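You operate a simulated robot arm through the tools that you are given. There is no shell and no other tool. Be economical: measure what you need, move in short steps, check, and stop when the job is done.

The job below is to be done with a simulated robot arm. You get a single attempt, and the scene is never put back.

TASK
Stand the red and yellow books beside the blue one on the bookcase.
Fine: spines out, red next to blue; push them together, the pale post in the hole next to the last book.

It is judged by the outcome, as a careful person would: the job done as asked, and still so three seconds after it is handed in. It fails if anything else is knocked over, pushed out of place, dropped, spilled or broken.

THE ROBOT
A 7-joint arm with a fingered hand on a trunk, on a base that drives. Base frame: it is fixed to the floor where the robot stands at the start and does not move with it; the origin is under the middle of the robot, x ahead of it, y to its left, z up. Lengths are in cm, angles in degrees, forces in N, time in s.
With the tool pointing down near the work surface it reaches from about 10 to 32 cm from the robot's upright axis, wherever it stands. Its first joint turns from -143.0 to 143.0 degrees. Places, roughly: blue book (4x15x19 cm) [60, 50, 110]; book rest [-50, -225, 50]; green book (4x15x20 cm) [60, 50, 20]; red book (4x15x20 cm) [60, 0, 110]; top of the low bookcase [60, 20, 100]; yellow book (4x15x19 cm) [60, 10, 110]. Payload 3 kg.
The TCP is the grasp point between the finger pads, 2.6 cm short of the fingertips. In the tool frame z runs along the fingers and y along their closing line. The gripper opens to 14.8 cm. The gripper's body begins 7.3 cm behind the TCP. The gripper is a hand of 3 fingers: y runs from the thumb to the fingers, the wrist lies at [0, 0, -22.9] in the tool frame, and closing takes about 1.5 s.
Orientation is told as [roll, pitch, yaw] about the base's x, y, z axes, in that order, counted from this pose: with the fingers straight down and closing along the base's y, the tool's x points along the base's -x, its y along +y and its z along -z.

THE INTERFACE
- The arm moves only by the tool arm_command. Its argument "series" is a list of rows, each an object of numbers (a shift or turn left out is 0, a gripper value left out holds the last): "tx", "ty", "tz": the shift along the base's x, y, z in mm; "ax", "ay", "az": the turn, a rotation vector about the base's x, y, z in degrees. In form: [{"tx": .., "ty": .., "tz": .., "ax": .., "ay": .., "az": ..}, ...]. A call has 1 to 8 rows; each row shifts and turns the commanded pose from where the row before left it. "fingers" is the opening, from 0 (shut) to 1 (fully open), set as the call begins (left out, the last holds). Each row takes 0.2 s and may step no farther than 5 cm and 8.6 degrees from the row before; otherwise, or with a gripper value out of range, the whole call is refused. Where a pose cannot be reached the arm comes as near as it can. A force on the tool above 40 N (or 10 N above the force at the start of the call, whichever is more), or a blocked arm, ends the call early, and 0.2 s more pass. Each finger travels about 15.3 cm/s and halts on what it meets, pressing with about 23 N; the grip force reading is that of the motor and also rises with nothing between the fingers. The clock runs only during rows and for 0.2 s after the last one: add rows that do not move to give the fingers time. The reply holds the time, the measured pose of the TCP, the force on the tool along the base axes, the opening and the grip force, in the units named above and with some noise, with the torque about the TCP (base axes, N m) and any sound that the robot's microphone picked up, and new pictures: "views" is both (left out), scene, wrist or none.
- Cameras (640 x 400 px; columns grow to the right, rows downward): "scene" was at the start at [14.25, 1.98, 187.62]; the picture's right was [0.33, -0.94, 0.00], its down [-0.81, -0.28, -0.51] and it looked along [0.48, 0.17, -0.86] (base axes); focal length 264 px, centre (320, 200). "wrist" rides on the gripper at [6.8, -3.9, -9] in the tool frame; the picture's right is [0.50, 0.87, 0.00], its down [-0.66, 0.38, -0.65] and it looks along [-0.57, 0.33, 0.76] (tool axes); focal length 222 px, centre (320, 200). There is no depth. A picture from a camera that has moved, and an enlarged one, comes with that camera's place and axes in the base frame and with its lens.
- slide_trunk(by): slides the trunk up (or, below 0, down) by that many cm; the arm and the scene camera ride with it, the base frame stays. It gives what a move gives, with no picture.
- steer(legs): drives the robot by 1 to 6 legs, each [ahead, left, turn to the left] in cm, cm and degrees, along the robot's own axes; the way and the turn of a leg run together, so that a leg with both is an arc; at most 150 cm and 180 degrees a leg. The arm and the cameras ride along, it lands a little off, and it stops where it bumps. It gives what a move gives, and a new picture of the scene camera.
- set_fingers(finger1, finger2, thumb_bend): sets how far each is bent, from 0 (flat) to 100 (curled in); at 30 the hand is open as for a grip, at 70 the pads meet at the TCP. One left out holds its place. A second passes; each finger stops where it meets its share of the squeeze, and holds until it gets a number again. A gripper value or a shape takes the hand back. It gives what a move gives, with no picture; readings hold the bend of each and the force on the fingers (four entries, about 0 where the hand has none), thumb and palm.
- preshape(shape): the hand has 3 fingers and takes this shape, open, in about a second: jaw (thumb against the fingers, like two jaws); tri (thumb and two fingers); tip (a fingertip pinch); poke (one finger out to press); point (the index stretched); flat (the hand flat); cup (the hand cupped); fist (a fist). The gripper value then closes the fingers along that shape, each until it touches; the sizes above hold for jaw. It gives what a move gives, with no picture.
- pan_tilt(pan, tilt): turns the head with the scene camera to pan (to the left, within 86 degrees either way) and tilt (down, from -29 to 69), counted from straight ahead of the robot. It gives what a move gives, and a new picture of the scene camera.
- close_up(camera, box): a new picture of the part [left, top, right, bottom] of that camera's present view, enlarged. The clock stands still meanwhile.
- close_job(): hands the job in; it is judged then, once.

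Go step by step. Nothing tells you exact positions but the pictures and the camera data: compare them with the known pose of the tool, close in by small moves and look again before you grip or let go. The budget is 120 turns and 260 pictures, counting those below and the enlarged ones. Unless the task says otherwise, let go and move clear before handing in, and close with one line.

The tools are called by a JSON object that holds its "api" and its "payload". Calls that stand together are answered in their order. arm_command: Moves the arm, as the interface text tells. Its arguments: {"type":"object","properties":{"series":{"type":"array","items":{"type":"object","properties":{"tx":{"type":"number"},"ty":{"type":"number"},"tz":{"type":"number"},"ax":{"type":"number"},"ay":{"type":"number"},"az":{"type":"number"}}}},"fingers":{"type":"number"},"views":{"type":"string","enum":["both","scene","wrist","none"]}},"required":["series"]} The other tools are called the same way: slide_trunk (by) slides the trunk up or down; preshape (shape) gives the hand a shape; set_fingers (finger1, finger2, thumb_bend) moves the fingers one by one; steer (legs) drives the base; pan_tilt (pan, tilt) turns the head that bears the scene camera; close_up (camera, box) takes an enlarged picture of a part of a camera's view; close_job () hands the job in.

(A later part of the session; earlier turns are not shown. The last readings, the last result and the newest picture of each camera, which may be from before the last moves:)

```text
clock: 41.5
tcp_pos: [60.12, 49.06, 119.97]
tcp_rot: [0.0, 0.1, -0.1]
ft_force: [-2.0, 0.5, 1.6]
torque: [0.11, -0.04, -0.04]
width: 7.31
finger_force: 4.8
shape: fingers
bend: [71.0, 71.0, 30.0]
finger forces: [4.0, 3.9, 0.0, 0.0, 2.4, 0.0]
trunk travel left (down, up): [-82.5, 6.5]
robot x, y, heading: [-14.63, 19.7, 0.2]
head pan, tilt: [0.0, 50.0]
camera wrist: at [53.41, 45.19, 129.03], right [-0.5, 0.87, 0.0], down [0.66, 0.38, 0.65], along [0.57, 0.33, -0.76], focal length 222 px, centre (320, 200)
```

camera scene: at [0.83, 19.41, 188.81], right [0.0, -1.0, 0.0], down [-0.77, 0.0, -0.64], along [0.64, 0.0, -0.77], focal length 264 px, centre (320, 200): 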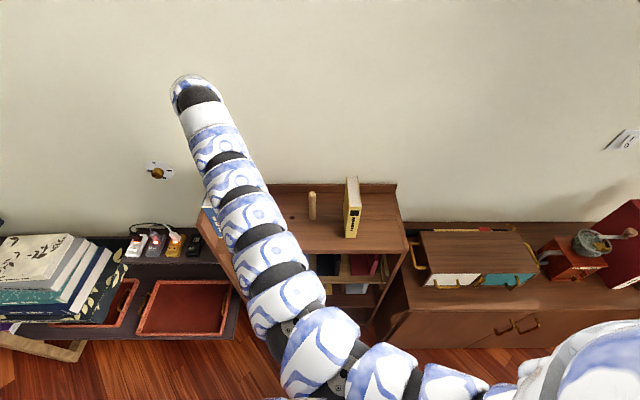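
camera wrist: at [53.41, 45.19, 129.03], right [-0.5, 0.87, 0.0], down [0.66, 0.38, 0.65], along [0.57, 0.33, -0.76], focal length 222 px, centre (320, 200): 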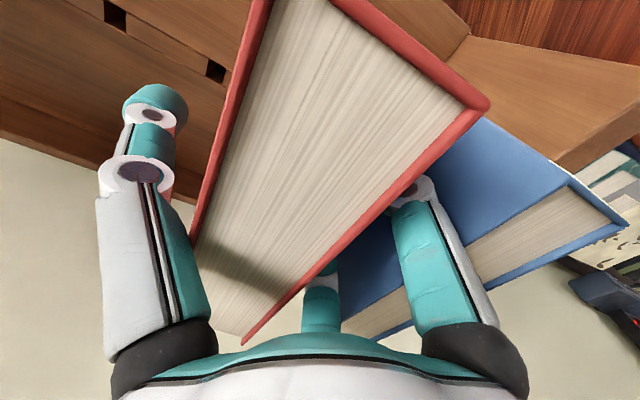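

The book has leaned slightly toward the thumb because the fingers push it. I'll relax the fingers so it rocks back upright.

{"api": "set_fingers", "payload": {"finger1": 64, "finger2": 64}}

{"api": "arm_command", "payload": {"series": [{}], "views": "wrist"}}

```text
clock: 42.5
tcp_pos: [60.2, 49.12, 120.02]
tcp_rot: [0.0, -0.1, -0.1]
ft_force: [0.2, 0.8, 0.5]
torque: [0.03, 0.0, 0.0]
width: 7.8
finger_force: 0.3
shape: fingers
bend: [64.0, 64.0, 30.0]
finger forces: [0.4, 0.6, 0.1, 0.0, 0.1, 0.0]
trunk travel left (down, up): [-82.5, 6.5]
robot x, y, heading: [-14.92, 19.29, -0.0]
head pan, tilt: [0.0, 50.0]
```

```text
clock: 42.9
tcp_pos: [60.33, 49.12, 119.95]
tcp_rot: [0.0, 0.1, 0.0]
ft_force: [-0.1, 0.7, -0.2]
torque: [0.03, 0.0, -0.02]
width: 7.82
finger_force: 0.5
shape: fingers
bend: [64.0, 64.0, 30.0]
finger forces: [0.5, 0.5, 0.0, 0.0, 0.0, 0.0]
trunk travel left (down, up): [-82.5, 6.5]
robot x, y, heading: [-15.05, 19.68, -0.2]
head pan, tilt: [0.0, 50.0]
camera wrist: at [53.45, 45.19, 129.02], right [-0.5, 0.87, 0.0], down [0.66, 0.38, 0.65], along [0.57, 0.33, -0.76], focal length 222 px, centre (320, 200)
```

wrist: 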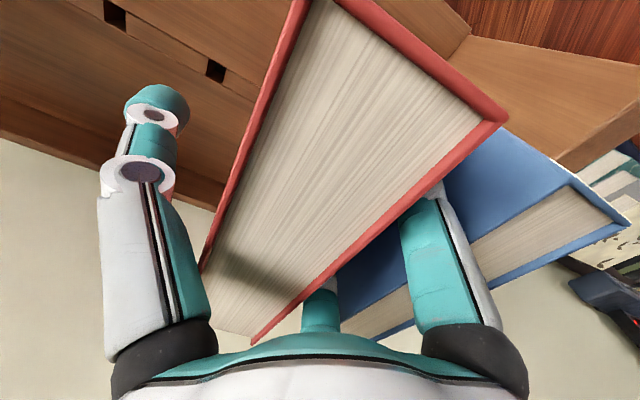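

{"api": "set_fingers", "payload": {"finger1": 55, "finger2": 55}}

{"api": "arm_command", "payload": {"series": [{}], "views": "wrist"}}

```text
clock: 43.9
tcp_pos: [60.16, 49.13, 120.07]
tcp_rot: [-0.1, 0.0, -0.1]
ft_force: [0.3, 0.4, -0.3]
torque: [0.03, 0.02, -0.03]
width: 8.94
finger_force: 0.1
shape: fingers
bend: [55.0, 55.0, 30.0]
finger forces: [0.2, 0.4, 0.0, 0.0, 0.0, 0.0]
trunk travel left (down, up): [-82.5, 6.5]
robot x, y, heading: [-14.96, 19.66, 0.1]
head pan, tilt: [0.0, 50.0]
```

```text
clock: 44.3
tcp_pos: [60.09, 48.95, 120.03]
tcp_rot: [0.1, 0.0, -0.1]
ft_force: [-0.5, 1.4, -1.0]
torque: [0.04, 0.0, -0.01]
width: 8.97
finger_force: 0.3
shape: fingers
bend: [55.0, 55.0, 30.0]
finger forces: [0.2, 0.4, 0.0, 0.1, 0.1, 0.1]
trunk travel left (down, up): [-82.5, 6.5]
robot x, y, heading: [-14.75, 19.77, -0.1]
head pan, tilt: [0.0, 50.0]
camera wrist: at [53.45, 45.19, 129.02], right [-0.5, 0.87, 0.0], down [0.66, 0.38, 0.65], along [0.57, 0.33, -0.76], focal length 222 px, centre (320, 200)
```

wrist: 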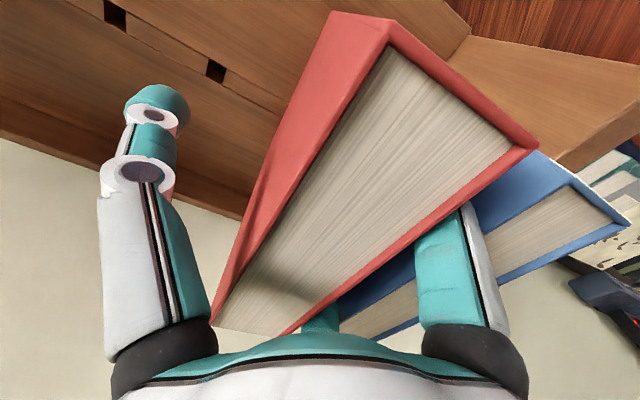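

{"api": "set_fingers", "payload": {"finger1": 47, "finger2": 47}}

{"api": "arm_command", "payload": {"series": [{}], "views": "wrist"}}

```text
clock: 45.3
tcp_pos: [60.11, 48.92, 120.05]
tcp_rot: [0.0, 0.0, -0.1]
ft_force: [-0.5, 0.5, -0.2]
torque: [-0.01, 0.01, -0.01]
width: 10.08
finger_force: 0.1
shape: fingers
bend: [47.0, 47.0, 30.0]
finger forces: [0.1, 0.1, 0.0, 0.0, 0.0, 0.1]
trunk travel left (down, up): [-82.5, 6.5]
robot x, y, heading: [-14.93, 19.59, -0.3]
head pan, tilt: [0.0, 50.0]
```

```text
clock: 45.7
tcp_pos: [60.2, 49.0, 120.07]
tcp_rot: [-0.1, 0.0, -0.2]
ft_force: [-0.3, 0.8, 0.4]
torque: [-0.02, 0.0, 0.0]
width: 10.07
finger_force: 0.0
shape: fingers
bend: [47.0, 47.0, 30.0]
finger forces: [0.1, 0.0, 0.0, 0.1, 0.0, 0.0]
trunk travel left (down, up): [-82.5, 6.5]
robot x, y, heading: [-14.97, 19.45, 0.0]
head pan, tilt: [0.0, 50.0]
camera wrist: at [53.45, 45.18, 129.02], right [-0.5, 0.87, 0.0], down [0.66, 0.38, 0.65], along [0.57, 0.33, -0.76], focal length 222 px, centre (320, 200)
```

wrist: 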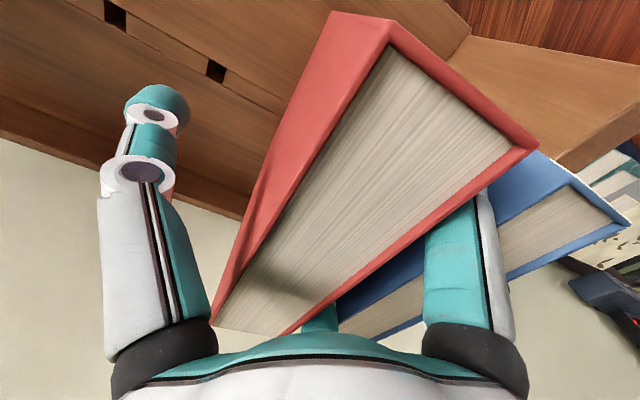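

The book now stands free and upright, about 3 cm from blue. I'll lift off.

{"api": "arm_command", "payload": {"series": [{"tz": 10}, {"tz": 40}, {"tz": 40}, {"tz": 40}, {"tz": 40}, {"tz": 20}, {}], "views": "wrist"}}

```text
clock: 47.3
tcp_pos: [60.13, 49.02, 138.92]
tcp_rot: [0.0, 0.0, -0.1]
ft_force: [1.4, -0.3, 0.0]
torque: [0.01, 0.01, -0.07]
width: 10.07
finger_force: 0.0
shape: fingers
bend: [47.0, 47.0, 30.0]
finger forces: [0.1, 0.0, 0.0, 0.0, 0.0, 0.1]
trunk travel left (down, up): [-82.5, 6.5]
robot x, y, heading: [-14.68, 19.47, -0.0]
head pan, tilt: [0.0, 50.0]
camera wrist: at [53.36, 45.2, 147.91], right [-0.5, 0.87, 0.0], down [0.66, 0.38, 0.65], along [0.57, 0.33, -0.76], focal length 222 px, centre (320, 200)
```

wrist: 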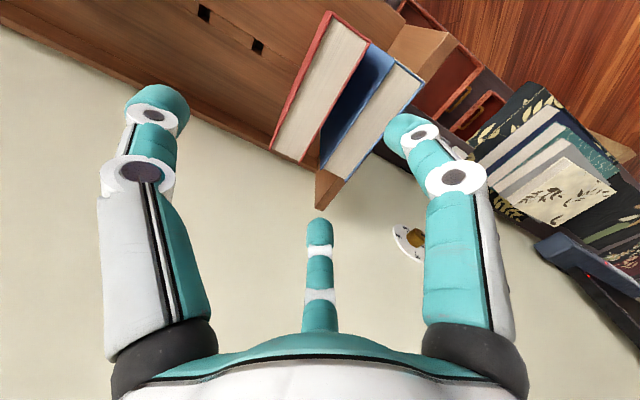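

The red book stands next to blue with a small gap. Now the yellow book: I'll reset the hand to an open jaw and drive right over it.

{"api": "arm_command", "payload": {"series": [{}, {}, {}], "fingers": 0.7, "views": "none"}}

{"api": "steer", "payload": {"legs": [[0, -39.4, 0]]}}

{"api": "arm_command", "payload": {"series": [{"tz": -40}, {"tz": -40}, {"tz": -20}, {}], "views": "wrist"}}

```text
clock: 48.1
tcp_pos: [60.07, 49.01, 138.85]
tcp_rot: [0.0, 0.0, -0.1]
ft_force: [0.2, -0.5, 0.1]
torque: [-0.01, -0.01, -0.02]
width: 10.42
finger_force: 0.1
shape: jaw
bend: [28.0, 28.0, 74.0]
finger forces: [0.0, 0.0, 0.1, 0.0, 0.1, 0.0]
trunk travel left (down, up): [-82.5, 6.5]
robot x, y, heading: [-14.57, 19.79, 0.1]
head pan, tilt: [0.0, 50.0]
```

```text
clock: 50.6
tcp_pos: [60.06, 9.81, 139.05]
tcp_rot: [0.0, 0.0, -0.1]
ft_force: [0.0, -0.5, 1.2]
torque: [0.02, 0.01, -0.01]
width: 10.39
finger_force: 0.0
shape: jaw
bend: [28.0, 28.0, 74.0]
finger forces: [0.0, 0.0, 0.1, 0.1, 0.0, 0.0]
trunk travel left (down, up): [-82.5, 6.5]
robot x, y, heading: [-14.97, -19.9, -0.1]
head pan, tilt: [0.0, 50.0]
camera scene: at [0.77, -20.08, 188.8], right [0.0, -1.0, 0.0], down [-0.77, 0.0, -0.64], along [0.64, 0.0, -0.77], focal length 264 px, centre (320, 200)
```

scene: 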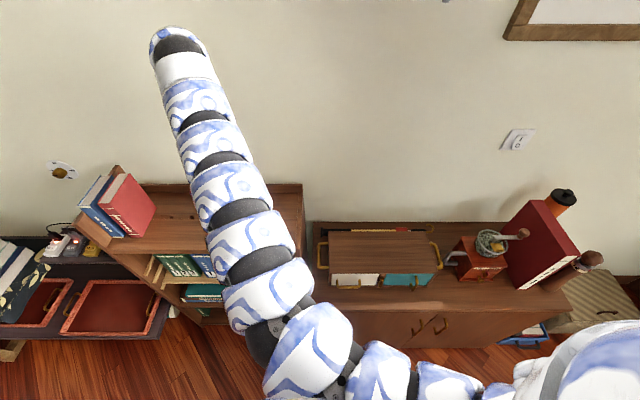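

```text
clock: 51.6
tcp_pos: [59.93, 9.97, 128.85]
tcp_rot: [0.1, 0.0, 0.0]
ft_force: [-0.3, 0.7, -0.3]
torque: [-0.01, -0.01, 0.01]
width: 10.38
finger_force: 0.0
shape: jaw
bend: [28.0, 28.0, 74.0]
finger forces: [0.1, 0.0, 0.0, 0.0, 0.0, 0.0]
trunk travel left (down, up): [-82.5, 6.5]
robot x, y, heading: [-14.68, -20.04, 0.1]
head pan, tilt: [0.0, 50.0]
camera wrist: at [53.23, 6.04, 137.88], right [-0.5, 0.87, 0.0], down [0.65, 0.38, 0.65], along [0.57, 0.33, -0.76], focal length 222 px, centre (320, 200)
```

wrist: 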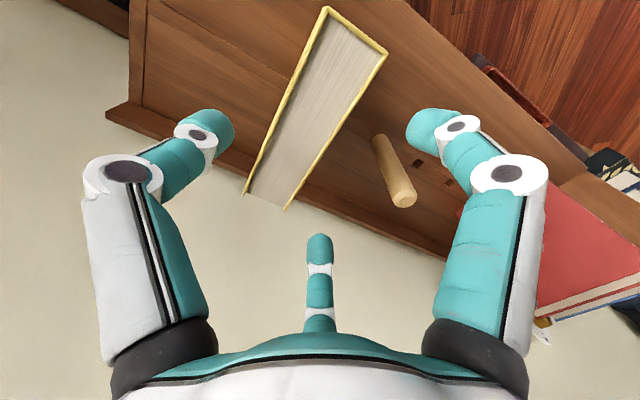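

{"api": "arm_command", "payload": {"series": [{"ty": -6}, {"tz": -30}, {"tz": -30}, {"tz": -37}, {}], "views": "wrist"}}

```text
clock: 52.8
tcp_pos: [60.08, 9.26, 119.19]
tcp_rot: [0.1, 0.0, 0.0]
ft_force: [0.7, -0.5, 1.0]
torque: [0.01, -0.01, 0.02]
width: 10.38
finger_force: 0.0
shape: jaw
bend: [28.0, 28.0, 74.0]
finger forces: [0.1, 0.0, 0.0, 0.1, 0.0, 0.1]
trunk travel left (down, up): [-82.5, 6.5]
robot x, y, heading: [-14.59, -19.37, -0.0]
head pan, tilt: [0.0, 50.0]
camera wrist: at [53.33, 5.4, 128.25], right [-0.5, 0.87, 0.0], down [0.65, 0.38, 0.65], along [0.57, 0.33, -0.76], focal length 222 px, centre (320, 200)
```

wrist: 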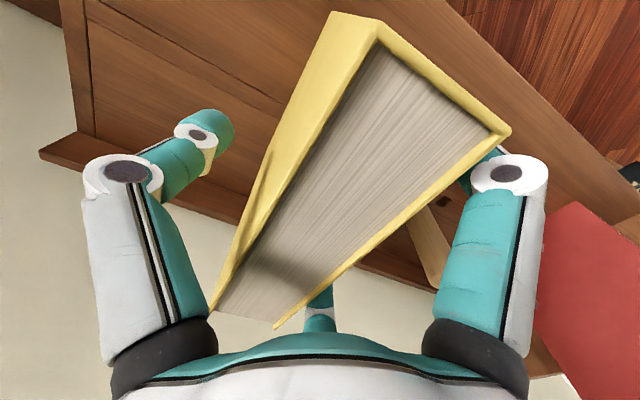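

The yellow book is bracketed the same way. I'll close on it.

{"api": "arm_command", "payload": {"series": [{}, {}, {}, {}, {}, {}, {}, {}], "fingers": 0, "views": "none"}}

{"api": "arm_command", "payload": {"series": [{"tz": 10}, {"tz": 20}, {"tz": 30}, {"tz": 40}, {"tz": 40}, {"tz": 40}, {"tz": 30}, {}], "views": "wrist"}}

{"api": "slide_trunk", "payload": {"by": 4}}

```text
clock: 54.6
tcp_pos: [60.15, 9.31, 119.23]
tcp_rot: [0.0, 0.0, 0.0]
ft_force: [-0.7, -0.7, 0.7]
torque: [-0.22, 0.01, -0.03]
width: 4.08
finger_force: 23.1
shape: jaw
bend: [78.0, 78.0, 70.0]
finger forces: [12.6, 12.7, 0.1, 0.1, 26.7, 0.1]
trunk travel left (down, up): [-82.5, 6.5]
robot x, y, heading: [-14.75, -19.65, -0.0]
head pan, tilt: [0.0, 50.0]
```

```text
clock: 56.4
tcp_pos: [60.19, 9.18, 140.11]
tcp_rot: [0.0, 0.0, 0.1]
ft_force: [-0.1, -0.2, -7.2]
torque: [0.03, 0.0, 0.01]
width: 3.88
finger_force: 22.9
shape: jaw
bend: [78.0, 78.0, 70.0]
finger forces: [12.7, 12.9, 0.1, 0.0, 25.7, 0.1]
trunk travel left (down, up): [-82.5, 6.5]
robot x, y, heading: [-15.0, -19.61, 0.1]
head pan, tilt: [0.0, 50.0]
camera wrist: at [53.4, 5.31, 149.12], right [-0.5, 0.87, 0.0], down [0.66, 0.38, 0.65], along [0.57, 0.33, -0.76], focal length 222 px, centre (320, 200)
```

wrist: 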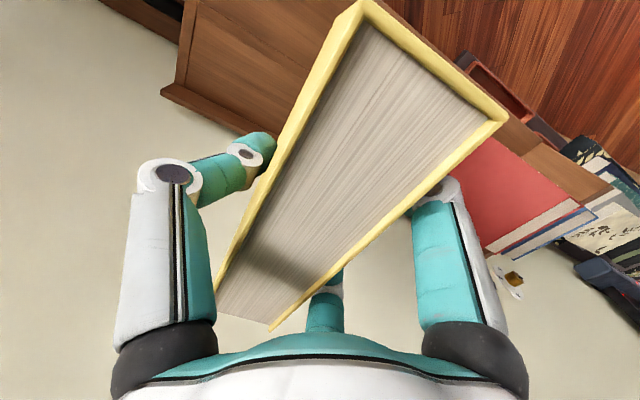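

```text
clock: 57.2
tcp_pos: [60.17, 9.22, 144.05]
tcp_rot: [0.0, -0.1, 0.0]
ft_force: [0.1, 0.1, -7.0]
torque: [0.08, -0.01, -0.01]
width: 3.87
finger_force: 23.4
shape: jaw
bend: [78.0, 78.0, 70.0]
finger forces: [12.6, 12.8, 0.0, 0.0, 25.7, 0.0]
trunk travel left (down, up): [-86.5, 2.5]
robot x, y, heading: [-14.69, -19.74, -0.3]
head pan, tilt: [0.0, 50.0]
```

Yellow is lifted. I'll drive left to stop just right of the red book.

{"api": "steer", "payload": {"legs": [[0, 32.7, 0]]}}

{"api": "slide_trunk", "payload": {"by": -4}}

{"api": "arm_command", "payload": {"series": [{"tz": -40}, {"tz": -40}, {}], "views": "wrist"}}

```text
clock: 59.4
tcp_pos: [60.05, 42.0, 144.12]
tcp_rot: [-0.1, 0.0, 0.0]
ft_force: [0.3, 0.6, -7.1]
torque: [0.08, 0.0, 0.0]
width: 3.89
finger_force: 23.4
shape: jaw
bend: [78.0, 78.0, 70.0]
finger forces: [12.7, 12.8, 0.0, 0.0, 25.7, 0.0]
trunk travel left (down, up): [-86.5, 2.5]
robot x, y, heading: [-14.68, 13.01, 0.1]
head pan, tilt: [0.0, 50.0]
camera scene: at [0.86, 13.01, 192.8], right [0.0, -1.0, 0.0], down [-0.77, 0.0, -0.64], along [0.64, 0.0, -0.77], focal length 264 px, centre (320, 200)
```

scene: 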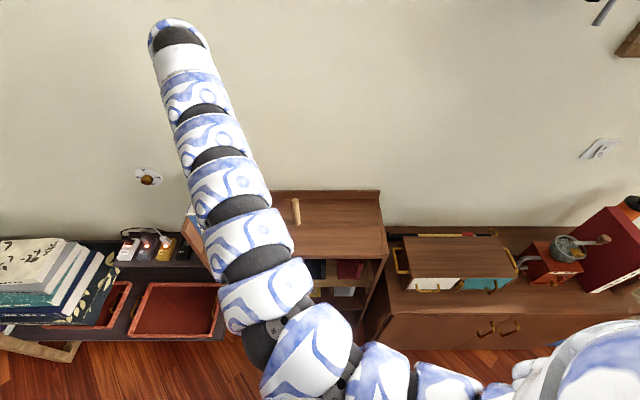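

```text
clock: 60.2
tcp_pos: [60.17, 42.05, 140.03]
tcp_rot: [0.1, -0.1, 0.1]
ft_force: [-0.6, -0.2, -7.5]
torque: [0.07, -0.01, -0.03]
width: 3.9
finger_force: 23.2
shape: jaw
bend: [78.0, 78.0, 70.0]
finger forces: [12.6, 12.7, 0.0, 0.0, 25.7, 0.0]
trunk travel left (down, up): [-82.5, 6.5]
robot x, y, heading: [-14.94, 13.03, 0.0]
head pan, tilt: [0.0, 50.0]
```

```text
clock: 61.0
tcp_pos: [60.19, 42.01, 132.09]
tcp_rot: [0.0, 0.2, -0.1]
ft_force: [-0.3, -0.2, -7.4]
torque: [0.06, -0.05, -0.01]
width: 3.91
finger_force: 23.0
shape: jaw
bend: [78.0, 78.0, 70.0]
finger forces: [12.5, 12.8, 0.0, 0.0, 25.7, 0.0]
trunk travel left (down, up): [-82.5, 6.5]
robot x, y, heading: [-14.72, 12.9, 0.1]
head pan, tilt: [0.0, 50.0]
camera wrist: at [53.37, 38.11, 141.12], right [-0.5, 0.87, 0.0], down [0.66, 0.38, 0.65], along [0.57, 0.33, -0.76], focal length 222 px, centre (320, 200)
```

wrist: 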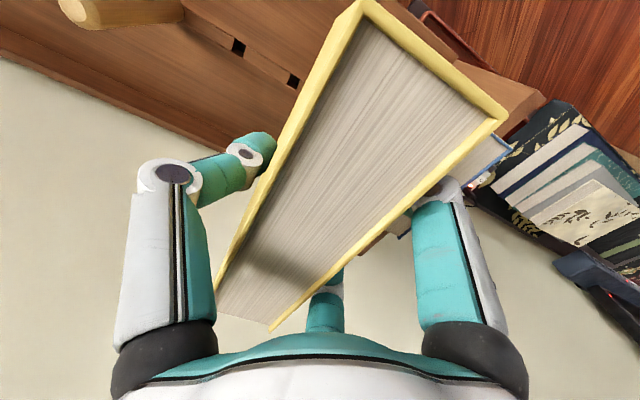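

{"api": "arm_command", "payload": {"series": [{"tz": -40}, {"tz": -40}, {"tz": -35}, {"tz": -8}, {}], "views": "wrist"}}

```text
clock: 62.2
tcp_pos: [60.14, 42.06, 119.85]
tcp_rot: [0.0, 0.0, -0.1]
ft_force: [0.1, -0.3, -6.5]
torque: [0.09, -0.01, -0.01]
width: 3.86
finger_force: 22.6
shape: jaw
bend: [78.0, 78.0, 70.0]
finger forces: [12.6, 12.8, 0.0, 0.1, 25.8, 0.0]
trunk travel left (down, up): [-82.5, 6.5]
robot x, y, heading: [-14.7, 13.18, -0.1]
head pan, tilt: [0.0, 50.0]
camera wrist: at [53.44, 38.08, 128.87], right [-0.5, 0.87, 0.0], down [0.66, 0.38, 0.65], along [0.57, 0.33, -0.76], focal length 222 px, centre (320, 200)
```

wrist: 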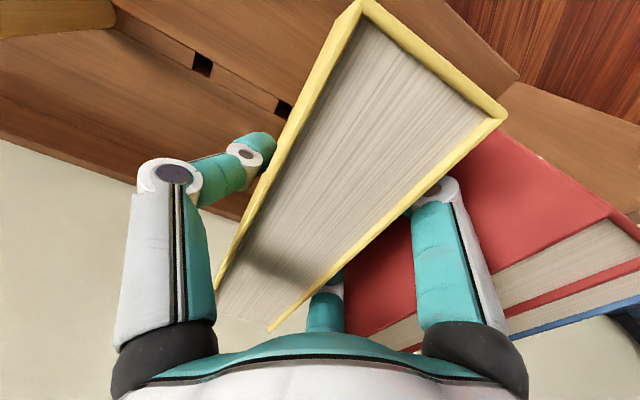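

{"api": "arm_command", "payload": {"series": [{"tz": -4}, {"tz": -2}, {}], "views": "none"}}

{"api": "arm_command", "payload": {"series": [{"tz": -1.5}, {}], "views": "none"}}

```text
clock: 63.0
tcp_pos: [60.2, 41.96, 119.28]
tcp_rot: [0.1, 0.1, 0.0]
ft_force: [0.6, 0.7, -1.1]
torque: [0.0, 0.01, 0.02]
width: 3.9
finger_force: 23.4
shape: jaw
bend: [78.0, 78.0, 70.0]
finger forces: [13.1, 13.2, 0.0, 0.0, 25.9, 0.0]
trunk travel left (down, up): [-82.5, 6.5]
robot x, y, heading: [-14.67, 13.47, -0.2]
head pan, tilt: [0.0, 50.0]
```

```text
clock: 63.6
tcp_pos: [60.03, 41.84, 119.28]
tcp_rot: [0.0, -0.1, 0.0]
ft_force: [3.8, 1.2, 10.4]
torque: [-0.15, -0.07, 0.04]
width: 3.94
finger_force: 23.2
shape: jaw
bend: [79.0, 78.0, 70.0]
finger forces: [14.0, 14.1, 0.0, 0.1, 26.1, 0.0]
trunk travel left (down, up): [-82.5, 6.5]
robot x, y, heading: [-15.03, 13.1, -0.2]
head pan, tilt: [0.0, 50.0]
```

Contact with the shelf. I'll open thumb and fingers together.

{"api": "set_fingers", "payload": {"finger1": 52, "finger2": 52, "thumb_bend": 30}}

{"api": "arm_command", "payload": {"series": [{}], "views": "wrist"}}

```text
clock: 64.6
tcp_pos: [60.2, 41.89, 119.09]
tcp_rot: [0.0, 0.0, -0.1]
ft_force: [0.2, 0.3, -0.1]
torque: [0.03, 0.02, 0.03]
width: 9.43
finger_force: 0.3
shape: fingers
bend: [52.0, 52.0, 30.0]
finger forces: [0.4, 0.4, 0.0, 0.0, 0.0, 0.0]
trunk travel left (down, up): [-82.5, 6.5]
robot x, y, heading: [-14.76, 13.53, -0.1]
head pan, tilt: [0.0, 50.0]
```

```text
clock: 65.0
tcp_pos: [60.06, 41.98, 119.01]
tcp_rot: [-0.1, -0.1, 0.1]
ft_force: [0.3, 0.5, 0.4]
torque: [0.0, 0.02, 0.01]
width: 9.46
finger_force: 0.6
shape: fingers
bend: [52.0, 52.0, 30.0]
finger forces: [0.3, 0.5, 0.0, 0.1, 0.0, 0.0]
trunk travel left (down, up): [-82.5, 6.5]
robot x, y, heading: [-14.5, 12.98, -0.1]
head pan, tilt: [0.0, 50.0]
camera wrist: at [53.34, 38.08, 128.11], right [-0.5, 0.87, 0.0], down [0.66, 0.38, 0.65], along [0.57, 0.33, -0.76], focal length 222 px, centre (320, 200)
```

wrist: 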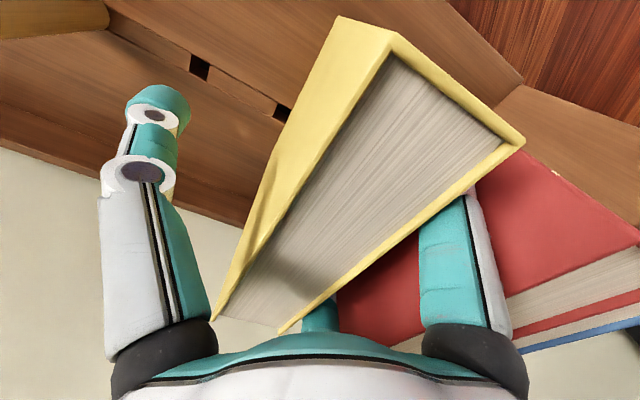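

{"api": "set_fingers", "payload": {"finger1": 45, "finger2": 45}}

{"api": "arm_command", "payload": {"series": [{"tz": 10}, {"tz": 40}, {"tz": 40}, {"tz": 40}, {"tz": 40}, {"tz": 20}, {}], "views": "wrist"}}

```text
clock: 66.0
tcp_pos: [60.1, 41.99, 119.05]
tcp_rot: [0.0, 0.1, 0.1]
ft_force: [0.3, 0.5, -0.2]
torque: [0.0, 0.02, 0.0]
width: 10.35
finger_force: 0.1
shape: fingers
bend: [45.0, 45.0, 30.0]
finger forces: [0.1, 0.0, 0.0, 0.0, 0.1, 0.1]
trunk travel left (down, up): [-82.5, 6.5]
robot x, y, heading: [-14.87, 12.76, -0.1]
head pan, tilt: [0.0, 50.0]
```

```text
clock: 67.6
tcp_pos: [60.15, 41.89, 138.06]
tcp_rot: [0.1, -0.1, 0.0]
ft_force: [0.9, 0.6, -0.3]
torque: [0.05, -0.04, -0.01]
width: 10.36
finger_force: 0.0
shape: fingers
bend: [45.0, 45.0, 30.0]
finger forces: [0.0, 0.0, 0.1, 0.0, 0.1, 0.0]
trunk travel left (down, up): [-82.5, 6.5]
robot x, y, heading: [-15.04, 13.13, 0.1]
head pan, tilt: [0.0, 50.0]
camera wrist: at [53.43, 38.01, 147.12], right [-0.5, 0.87, 0.0], down [0.66, 0.38, 0.65], along [0.57, 0.33, -0.76], focal length 222 px, centre (320, 200)
```

wrist: 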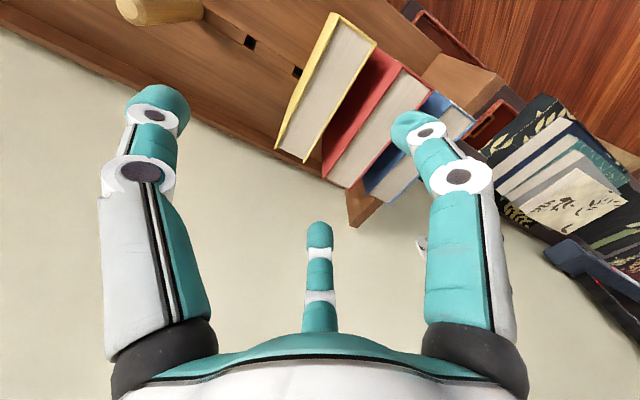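

Both books stand right of blue, in order. To push them low without touching the post, I'll tilt the hand slightly (roll and pitch), so first I'll drive back and right to make room.

{"api": "steer", "payload": {"legs": [[-6, -11, 0]]}}

{"api": "arm_command", "payload": {"series": [{"tx": 20, "ax": 5, "ay": -5}, {"tx": 20, "ax": 5, "ay": -5}, {"tx": 20, "ax": 5, "ay": -5}, {"ax": 5, "ay": -5}, {}], "fingers": 0.6, "views": "both"}}

```text
clock: 68.9
tcp_pos: [54.04, 30.66, 138.27]
tcp_rot: [0.1, 0.0, 0.1]
ft_force: [-0.5, -0.1, 0.4]
torque: [0.06, 0.0, -0.01]
width: 10.34
finger_force: 0.0
shape: fingers
bend: [45.0, 45.0, 30.0]
finger forces: [0.1, 0.0, 0.0, 0.0, 0.0, 0.1]
trunk travel left (down, up): [-82.5, 6.5]
robot x, y, heading: [-20.73, 2.0, -0.3]
head pan, tilt: [0.0, 50.0]
camera scene: at [-5.35, 1.67, 188.82], right [0.0, -1.0, 0.0], down [-0.77, 0.0, -0.64], along [0.64, 0.0, -0.77], focal length 264 px, centre (320, 200)
```

scene: 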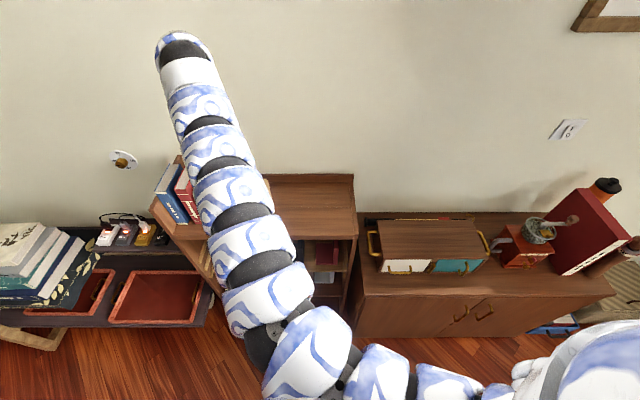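

```text
clock: 70.1
tcp_pos: [60.14, 30.9, 138.18]
tcp_rot: [20.8, -19.6, -3.5]
ft_force: [0.1, 0.8, 0.1]
torque: [-0.01, 0.0, 0.01]
width: 8.9
finger_force: 0.0
shape: jaw
bend: [32.0, 32.0, 70.0]
finger forces: [0.0, 0.1, 0.0, 0.0, 0.0, 0.0]
trunk travel left (down, up): [-82.5, 6.5]
robot x, y, heading: [-20.77, 2.2, -0.1]
head pan, tilt: [0.0, 50.0]
camera scene: at [-5.22, 1.98, 188.81], right [0.0, -1.0, 0.0], down [-0.77, 0.0, -0.64], along [0.64, 0.0, -0.77], focal length 264 px, centre (320, 200)
camera wrist: at [50.95, 24.72, 142.43], right [-0.52, 0.84, 0.12], down [0.37, 0.1, 0.92], along [0.77, 0.53, -0.37], focal length 222 px, centre (320, 200)
```

scene: 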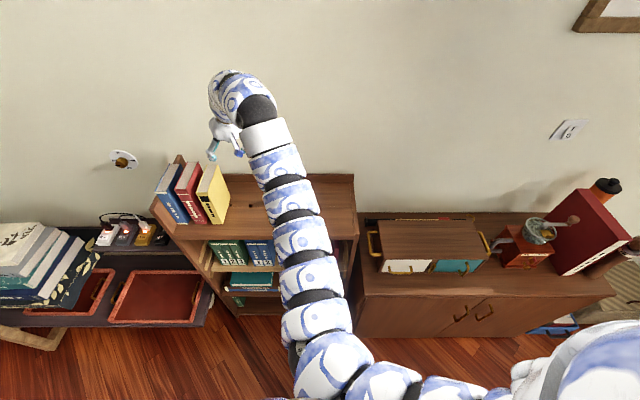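
wrist: 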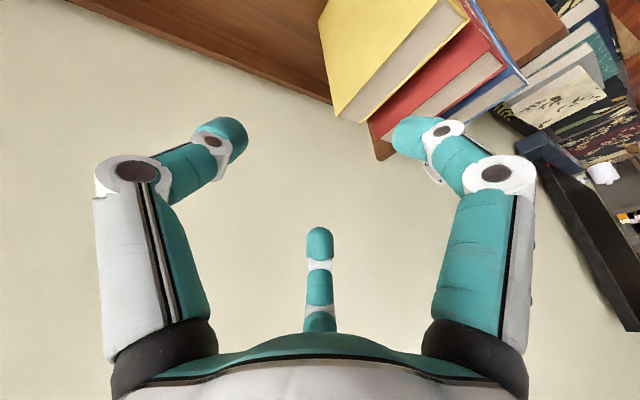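

The tilt works. Now I'll curl the thumb out of the way and look before lowering beside the yellow book.

{"api": "set_fingers", "payload": {"finger1": 50, "finger2": 50, "thumb_bend": 100}}

{"api": "arm_command", "payload": {"series": [{}], "views": "wrist"}}

{"api": "close_up", "payload": {"camera": "scene", "box": [140, 60, 360, 260]}}

```text
clock: 71.1
tcp_pos: [60.13, 30.91, 138.03]
tcp_rot: [20.9, -19.6, -3.5]
ft_force: [-0.2, -0.4, 0.2]
torque: [0.03, 0.0, 0.06]
width: 4.97
finger_force: 0.1
shape: fingers
bend: [50.0, 50.0, 100.0]
finger forces: [0.1, 0.0, 0.0, 0.1, 0.1, 0.0]
trunk travel left (down, up): [-82.5, 6.5]
robot x, y, heading: [-20.55, 2.14, -0.1]
head pan, tilt: [0.0, 50.0]
```

```text
clock: 71.5
tcp_pos: [60.09, 30.93, 138.02]
tcp_rot: [20.8, -19.6, -3.7]
ft_force: [0.9, -1.1, 0.3]
torque: [-0.02, -0.01, 0.05]
width: 4.96
finger_force: 0.1
shape: fingers
bend: [50.0, 50.0, 100.0]
finger forces: [0.0, 0.0, 0.1, 0.1, 0.0, 0.0]
trunk travel left (down, up): [-82.5, 6.5]
robot x, y, heading: [-20.74, 2.03, 0.0]
head pan, tilt: [0.0, 50.0]
camera wrist: at [50.98, 24.61, 142.44], right [-0.52, 0.84, 0.12], down [0.37, 0.1, 0.92], along [0.77, 0.53, -0.37], focal length 222 px, centre (320, 200)
```

wrist: 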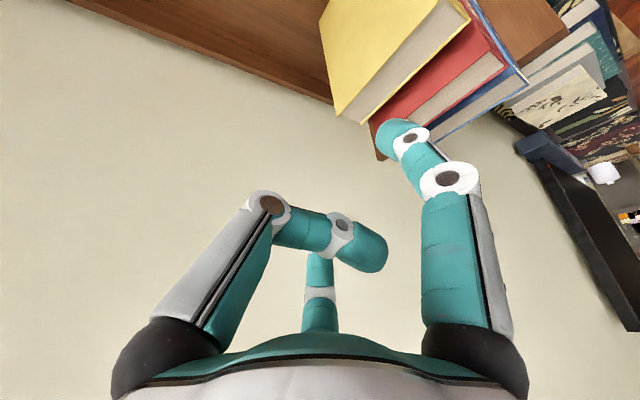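

```text
2.00 times, centred on (250, 160) of scene
camera zoom: at [-5.23, 1.89, 188.8], right [0.0, -1.0, 0.0], down [-0.77, 0.0, -0.64], along [0.64, 0.0, -0.77], focal length 528 px, centre (460, 280)
```

zoom: 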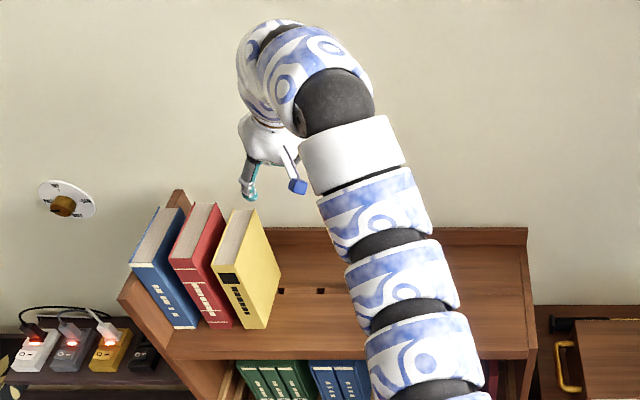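

Next: pitch a little more, and curl the second finger so that only the lower front finger pushes.

{"api": "set_fingers", "payload": {"finger2": 100}}

{"api": "arm_command", "payload": {"series": [{"ay": -5, "tx": 7, "ty": 10}, {"ay": -5, "tx": 7, "ty": 10}, {}], "views": "both"}}

```text
clock: 72.5
tcp_pos: [60.14, 30.87, 138.04]
tcp_rot: [20.9, -19.6, -3.6]
ft_force: [-0.4, 0.6, -0.3]
torque: [0.0, 0.02, 0.03]
width: 5.26
finger_force: 0.0
shape: fingers
bend: [50.0, 91.0, 100.0]
finger forces: [0.1, 0.1, 0.0, 0.0, 0.0, 0.0]
trunk travel left (down, up): [-82.5, 6.5]
robot x, y, heading: [-20.74, 2.35, -0.0]
head pan, tilt: [0.0, 50.0]
```

```text
clock: 73.3
tcp_pos: [61.51, 32.9, 137.96]
tcp_rot: [21.5, -29.6, -4.1]
ft_force: [-0.8, 0.3, -0.2]
torque: [0.04, 0.04, -0.02]
width: 5.27
finger_force: 0.0
shape: fingers
bend: [50.0, 91.0, 100.0]
finger forces: [0.0, 0.1, 0.0, 0.1, 0.1, 0.1]
trunk travel left (down, up): [-82.5, 6.5]
robot x, y, heading: [-20.69, 1.91, 0.1]
head pan, tilt: [0.0, 50.0]
camera scene: at [-5.22, 1.87, 188.81], right [0.0, -1.0, 0.0], down [-0.77, 0.0, -0.64], along [0.64, 0.0, -0.77], focal length 264 px, centre (320, 200)
camera wrist: at [51.79, 26.58, 140.77], right [-0.53, 0.84, 0.03], down [0.21, 0.1, 0.97], along [0.82, 0.53, -0.23], focal length 222 px, centre (320, 200)
```

scene: 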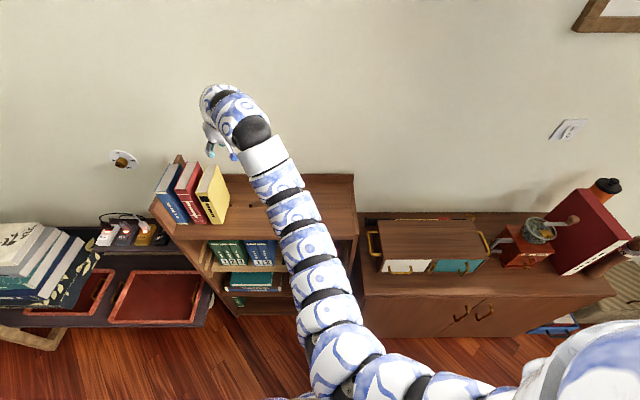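
wrist: 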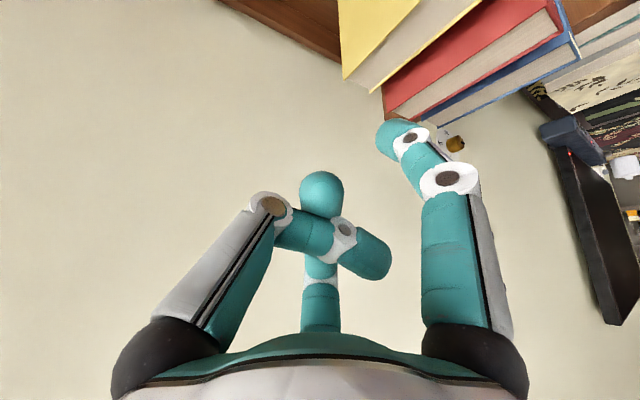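

Only finger 1 sticks out now. I'll descend in stages beside the yellow book.

{"api": "arm_command", "payload": {"series": [{"tz": -40}, {"tz": -40}, {"tz": -40}, {}], "views": "wrist"}}

{"api": "close_up", "payload": {"camera": "scene", "box": [140, 60, 360, 260]}}

```text
clock: 74.3
tcp_pos: [61.57, 32.89, 125.97]
tcp_rot: [21.5, -29.5, -4.0]
ft_force: [0.4, -1.5, -0.5]
torque: [0.0, 0.0, -0.01]
width: 5.25
finger_force: 0.0
shape: fingers
bend: [50.0, 91.0, 100.0]
finger forces: [0.1, 0.1, 0.0, 0.0, 0.1, 0.1]
trunk travel left (down, up): [-82.5, 6.5]
robot x, y, heading: [-21.02, 2.34, -0.1]
head pan, tilt: [0.0, 50.0]
camera wrist: at [51.77, 26.66, 128.77], right [-0.54, 0.84, 0.03], down [0.21, 0.1, 0.97], along [0.82, 0.53, -0.23], focal length 222 px, centre (320, 200)
```

wrist: 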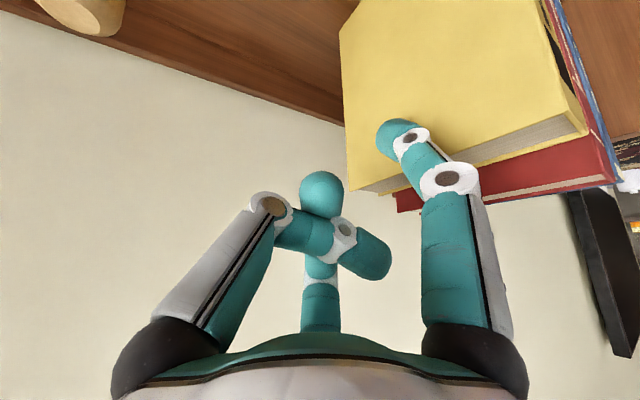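

```text
2.00 times, centred on (250, 160) of scene
camera zoom: at [-5.27, 1.9, 188.81], right [0.0, -1.0, 0.0], down [-0.77, 0.0, -0.64], along [0.64, 0.0, -0.77], focal length 528 px, centre (460, 280)
```

zoom: 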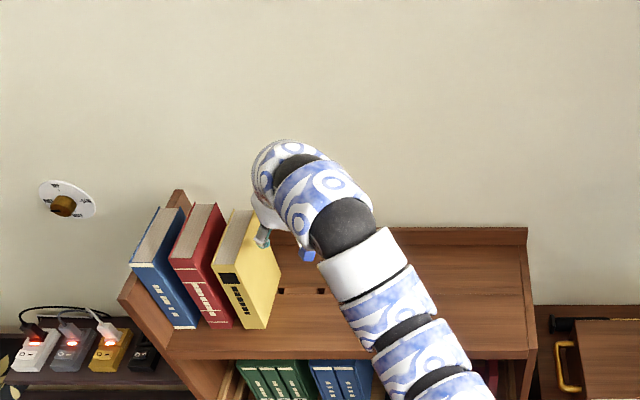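

{"api": "arm_command", "payload": {"series": [{"tz": -40}, {"tz": -40}, {"tz": -30}, {}], "views": "wrist"}}

{"api": "close_up", "payload": {"camera": "scene", "box": [140, 60, 360, 260]}}

```text
clock: 75.3
tcp_pos: [61.73, 32.99, 115.11]
tcp_rot: [21.6, -29.5, -3.9]
ft_force: [-0.4, -0.9, 0.3]
torque: [-0.02, -0.01, 0.01]
width: 5.26
finger_force: 0.1
shape: fingers
bend: [50.0, 91.0, 100.0]
finger forces: [0.0, 0.0, 0.1, 0.0, 0.0, 0.0]
trunk travel left (down, up): [-82.5, 6.5]
robot x, y, heading: [-20.48, 2.19, -0.4]
head pan, tilt: [0.0, 50.0]
camera wrist: at [51.9, 26.72, 117.82], right [-0.54, 0.84, 0.03], down [0.21, 0.1, 0.97], along [0.82, 0.53, -0.23], focal length 222 px, centre (320, 200)
```

wrist: 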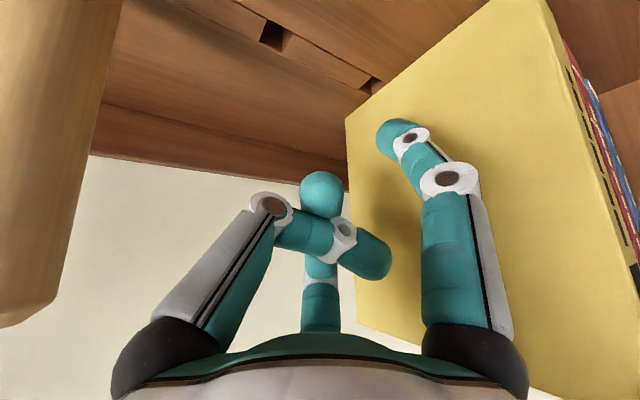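

```text
2.00 times, centred on (250, 160) of scene
camera zoom: at [-5.24, 1.89, 188.81], right [0.0, -1.0, 0.0], down [-0.77, 0.0, -0.64], along [0.64, 0.0, -0.77], focal length 528 px, centre (460, 280)
```

zoom: 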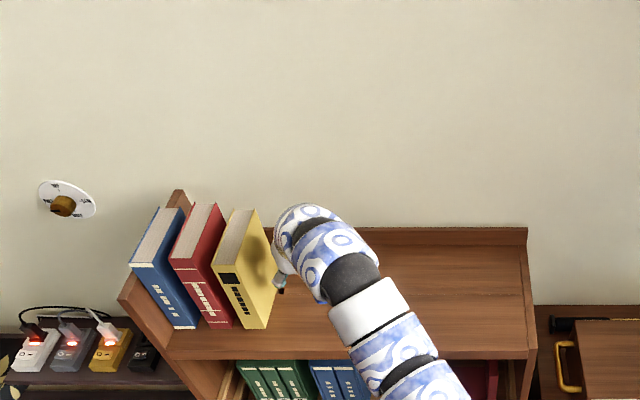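

The post is clear of the hand. I'll go down the last few centimetres.

{"api": "arm_command", "payload": {"series": [{"tz": -25}, {"tz": -15}, {}], "views": "none"}}

{"api": "arm_command", "payload": {"series": [{"tz": -6}, {}], "views": "wrist"}}

```text
clock: 76.1
tcp_pos: [61.63, 32.96, 111.05]
tcp_rot: [21.6, -29.6, -4.0]
ft_force: [-0.4, 0.6, -0.3]
torque: [-0.01, 0.0, -0.02]
width: 5.29
finger_force: 0.0
shape: fingers
bend: [50.0, 91.0, 100.0]
finger forces: [0.1, 0.0, 0.0, 0.0, 0.0, 0.1]
trunk travel left (down, up): [-82.5, 6.5]
robot x, y, heading: [-20.91, 2.26, 0.2]
head pan, tilt: [0.0, 50.0]
```

```text
clock: 76.7
tcp_pos: [61.58, 32.91, 110.46]
tcp_rot: [21.6, -29.6, -4.0]
ft_force: [0.6, -0.6, -0.1]
torque: [0.01, 0.0, 0.02]
width: 5.26
finger_force: 0.1
shape: fingers
bend: [50.0, 91.0, 100.0]
finger forces: [0.0, 0.1, 0.1, 0.0, 0.1, 0.0]
trunk travel left (down, up): [-82.5, 6.5]
robot x, y, heading: [-20.66, 2.25, 0.3]
head pan, tilt: [0.0, 50.0]
camera wrist: at [51.85, 26.68, 113.21], right [-0.54, 0.84, 0.03], down [0.21, 0.1, 0.97], along [0.82, 0.53, -0.23], focal length 222 px, centre (320, 200)
```

wrist: 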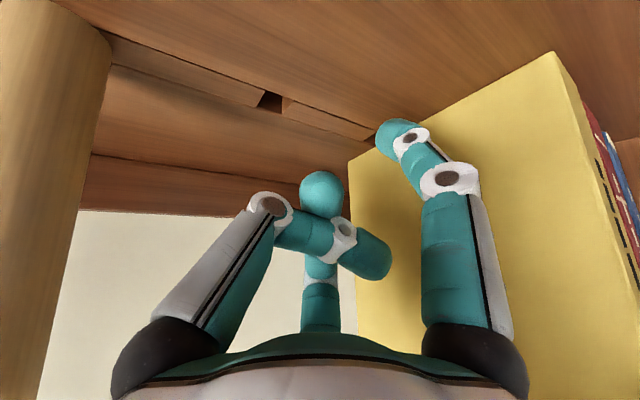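

{"api": "arm_command", "payload": {"series": [{"tz": -4}, {}], "views": "none"}}

{"api": "arm_command", "payload": {"series": [{"ty": 6}, {"ty": 6}, {}], "views": "wrist"}}

```text
clock: 77.3
tcp_pos: [61.59, 32.91, 110.08]
tcp_rot: [21.4, -29.6, -3.8]
ft_force: [-0.4, 0.0, -0.3]
torque: [0.04, -0.02, -0.01]
width: 5.27
finger_force: 0.1
shape: fingers
bend: [50.0, 91.0, 100.0]
finger forces: [0.1, 0.0, 0.1, 0.0, 0.1, 0.0]
trunk travel left (down, up): [-82.5, 6.5]
robot x, y, heading: [-20.46, 2.18, -0.0]
head pan, tilt: [0.0, 50.0]
```

```text
clock: 78.1
tcp_pos: [61.62, 34.22, 110.09]
tcp_rot: [21.4, -29.5, -3.9]
ft_force: [0.1, -0.6, 0.2]
torque: [-0.02, 0.03, -0.01]
width: 5.29
finger_force: 0.1
shape: fingers
bend: [50.0, 91.0, 100.0]
finger forces: [0.0, 0.0, 0.1, 0.0, 0.0, 0.0]
trunk travel left (down, up): [-82.5, 6.5]
robot x, y, heading: [-20.93, 2.24, -0.1]
head pan, tilt: [0.0, 50.0]
camera wrist: at [51.81, 27.87, 112.81], right [-0.54, 0.84, 0.03], down [0.21, 0.1, 0.97], along [0.82, 0.53, -0.23], focal length 222 px, centre (320, 200)
```

wrist: 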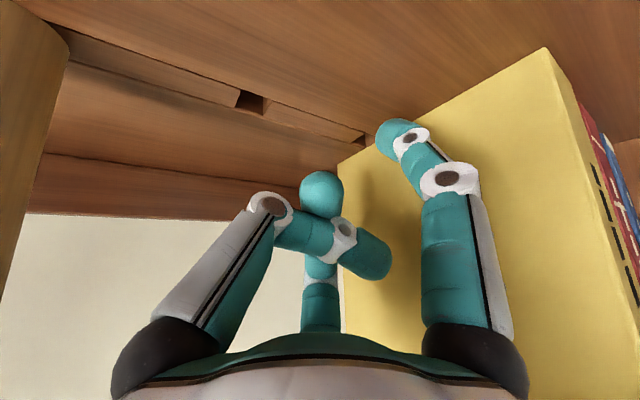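

{"api": "arm_command", "payload": {"series": [{"ty": 5}, {"ty": 5}, {}], "views": "wrist"}}

{"api": "arm_command", "payload": {"series": [{"ty": 5}, {"ty": 5}, {}], "views": "wrist"}}

```text
clock: 78.9
tcp_pos: [61.69, 35.16, 110.18]
tcp_rot: [21.5, -29.5, -3.9]
ft_force: [-0.3, 0.7, -0.1]
torque: [0.02, 0.0, 0.02]
width: 5.27
finger_force: 0.1
shape: fingers
bend: [50.0, 91.0, 100.0]
finger forces: [0.0, 0.1, 0.1, 0.0, 0.0, 0.0]
trunk travel left (down, up): [-82.5, 6.5]
robot x, y, heading: [-20.17, 2.01, 0.1]
head pan, tilt: [0.0, 50.0]
camera wrist: at [51.78, 28.84, 112.83], right [-0.54, 0.84, 0.03], down [0.21, 0.1, 0.97], along [0.82, 0.53, -0.23], focal length 222 px, centre (320, 200)
```

wrist: 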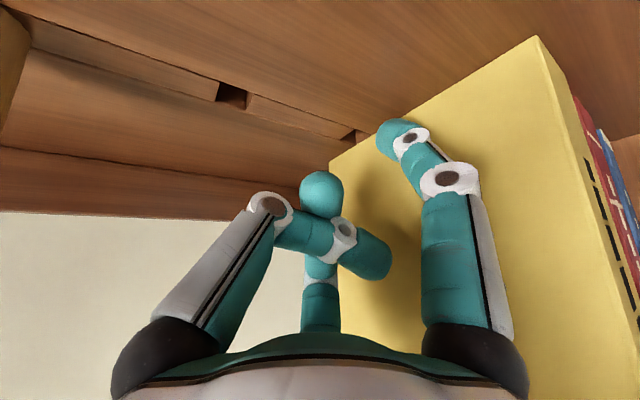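

```text
clock: 79.7
tcp_pos: [61.58, 36.09, 110.17]
tcp_rot: [21.6, -29.6, -4.0]
ft_force: [0.2, -3.1, 0.5]
torque: [-0.05, 0.01, 0.07]
width: 5.25
finger_force: 1.1
shape: fingers
bend: [51.0, 91.0, 100.0]
finger forces: [2.5, 0.0, 0.0, 0.0, 0.1, 0.1]
trunk travel left (down, up): [-82.5, 6.5]
robot x, y, heading: [-21.31, 1.76, -0.3]
head pan, tilt: [0.0, 50.0]
camera wrist: at [51.82, 29.81, 112.88], right [-0.53, 0.84, 0.03], down [0.21, 0.1, 0.97], along [0.82, 0.53, -0.23], focal length 222 px, centre (320, 200)
```

wrist: 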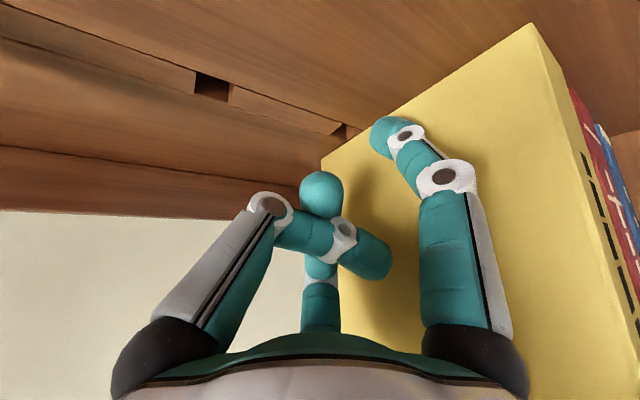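

Contact at about 3 N. I'll continue pushing slowly.

{"api": "arm_command", "payload": {"series": [{"ty": 4}, {"ty": 4}, {"ty": 4}, {}], "views": "wrist"}}

{"api": "close_up", "payload": {"camera": "scene", "box": [140, 140, 300, 260]}}

```text
clock: 80.7
tcp_pos: [61.59, 37.21, 110.03]
tcp_rot: [21.5, -29.5, -3.9]
ft_force: [-0.3, -3.5, -0.5]
torque: [-0.15, -0.01, 0.06]
width: 5.25
finger_force: 1.3
shape: fingers
bend: [52.0, 91.0, 100.0]
finger forces: [3.0, 0.0, 0.0, 0.1, 0.0, 0.1]
trunk travel left (down, up): [-82.5, 6.5]
robot x, y, heading: [-20.73, 2.14, -0.1]
head pan, tilt: [0.0, 50.0]
camera wrist: at [51.84, 31.02, 112.79], right [-0.53, 0.84, 0.03], down [0.21, 0.1, 0.97], along [0.82, 0.53, -0.23], focal length 222 px, centre (320, 200)
```

wrist: 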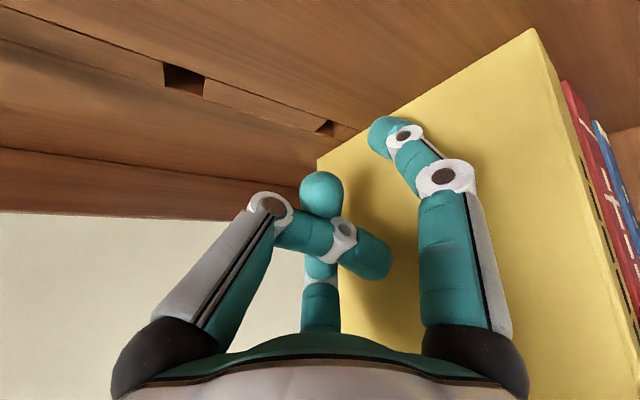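

```text
3.33 times, centred on (220, 200) of scene
camera zoom: at [-5.21, 1.85, 188.8], right [0.0, -1.0, 0.0], down [-0.77, 0.0, -0.64], along [0.64, 0.0, -0.77], focal length 880 px, centre (653, 200)
```

zoom: 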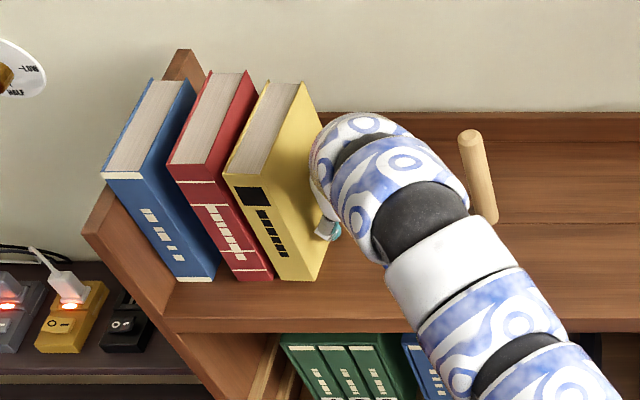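

It slides without tipping. I'll keep going.

{"api": "arm_command", "payload": {"series": [{"ty": 4}, {"ty": 4}, {"ty": 4}, {"ty": 4}, {}], "views": "wrist"}}

{"api": "close_up", "payload": {"camera": "scene", "box": [140, 140, 300, 260]}}

```text
clock: 81.9
tcp_pos: [61.5, 38.83, 110.04]
tcp_rot: [21.6, -29.5, -3.9]
ft_force: [-0.1, -4.2, 0.0]
torque: [-0.15, -0.01, 0.1]
width: 5.23
finger_force: 2.2
shape: fingers
bend: [53.0, 91.0, 100.0]
finger forces: [4.1, 0.0, 0.0, 0.0, 0.1, 0.0]
trunk travel left (down, up): [-82.5, 6.5]
robot x, y, heading: [-20.98, 2.44, -0.1]
head pan, tilt: [0.0, 50.0]
camera wrist: at [51.79, 32.61, 112.81], right [-0.54, 0.84, 0.03], down [0.21, 0.1, 0.97], along [0.82, 0.53, -0.23], focal length 222 px, centre (320, 200)
```

wrist: 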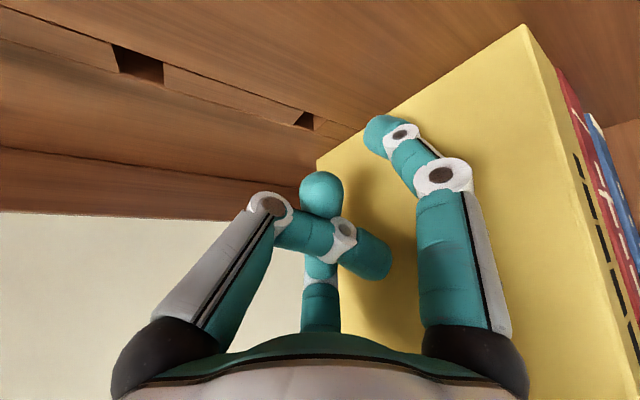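

```text
3.33 times, centred on (220, 200) of scene
camera zoom: at [-5.22, 1.83, 188.8], right [0.0, -1.0, 0.0], down [-0.77, 0.0, -0.64], along [0.64, 0.0, -0.77], focal length 880 px, centre (653, 200)
```

zoom: 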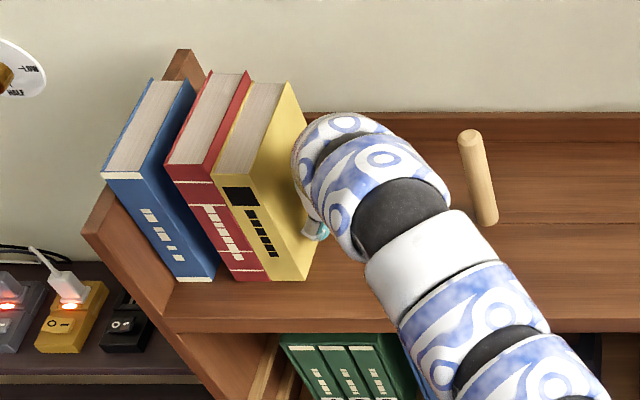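

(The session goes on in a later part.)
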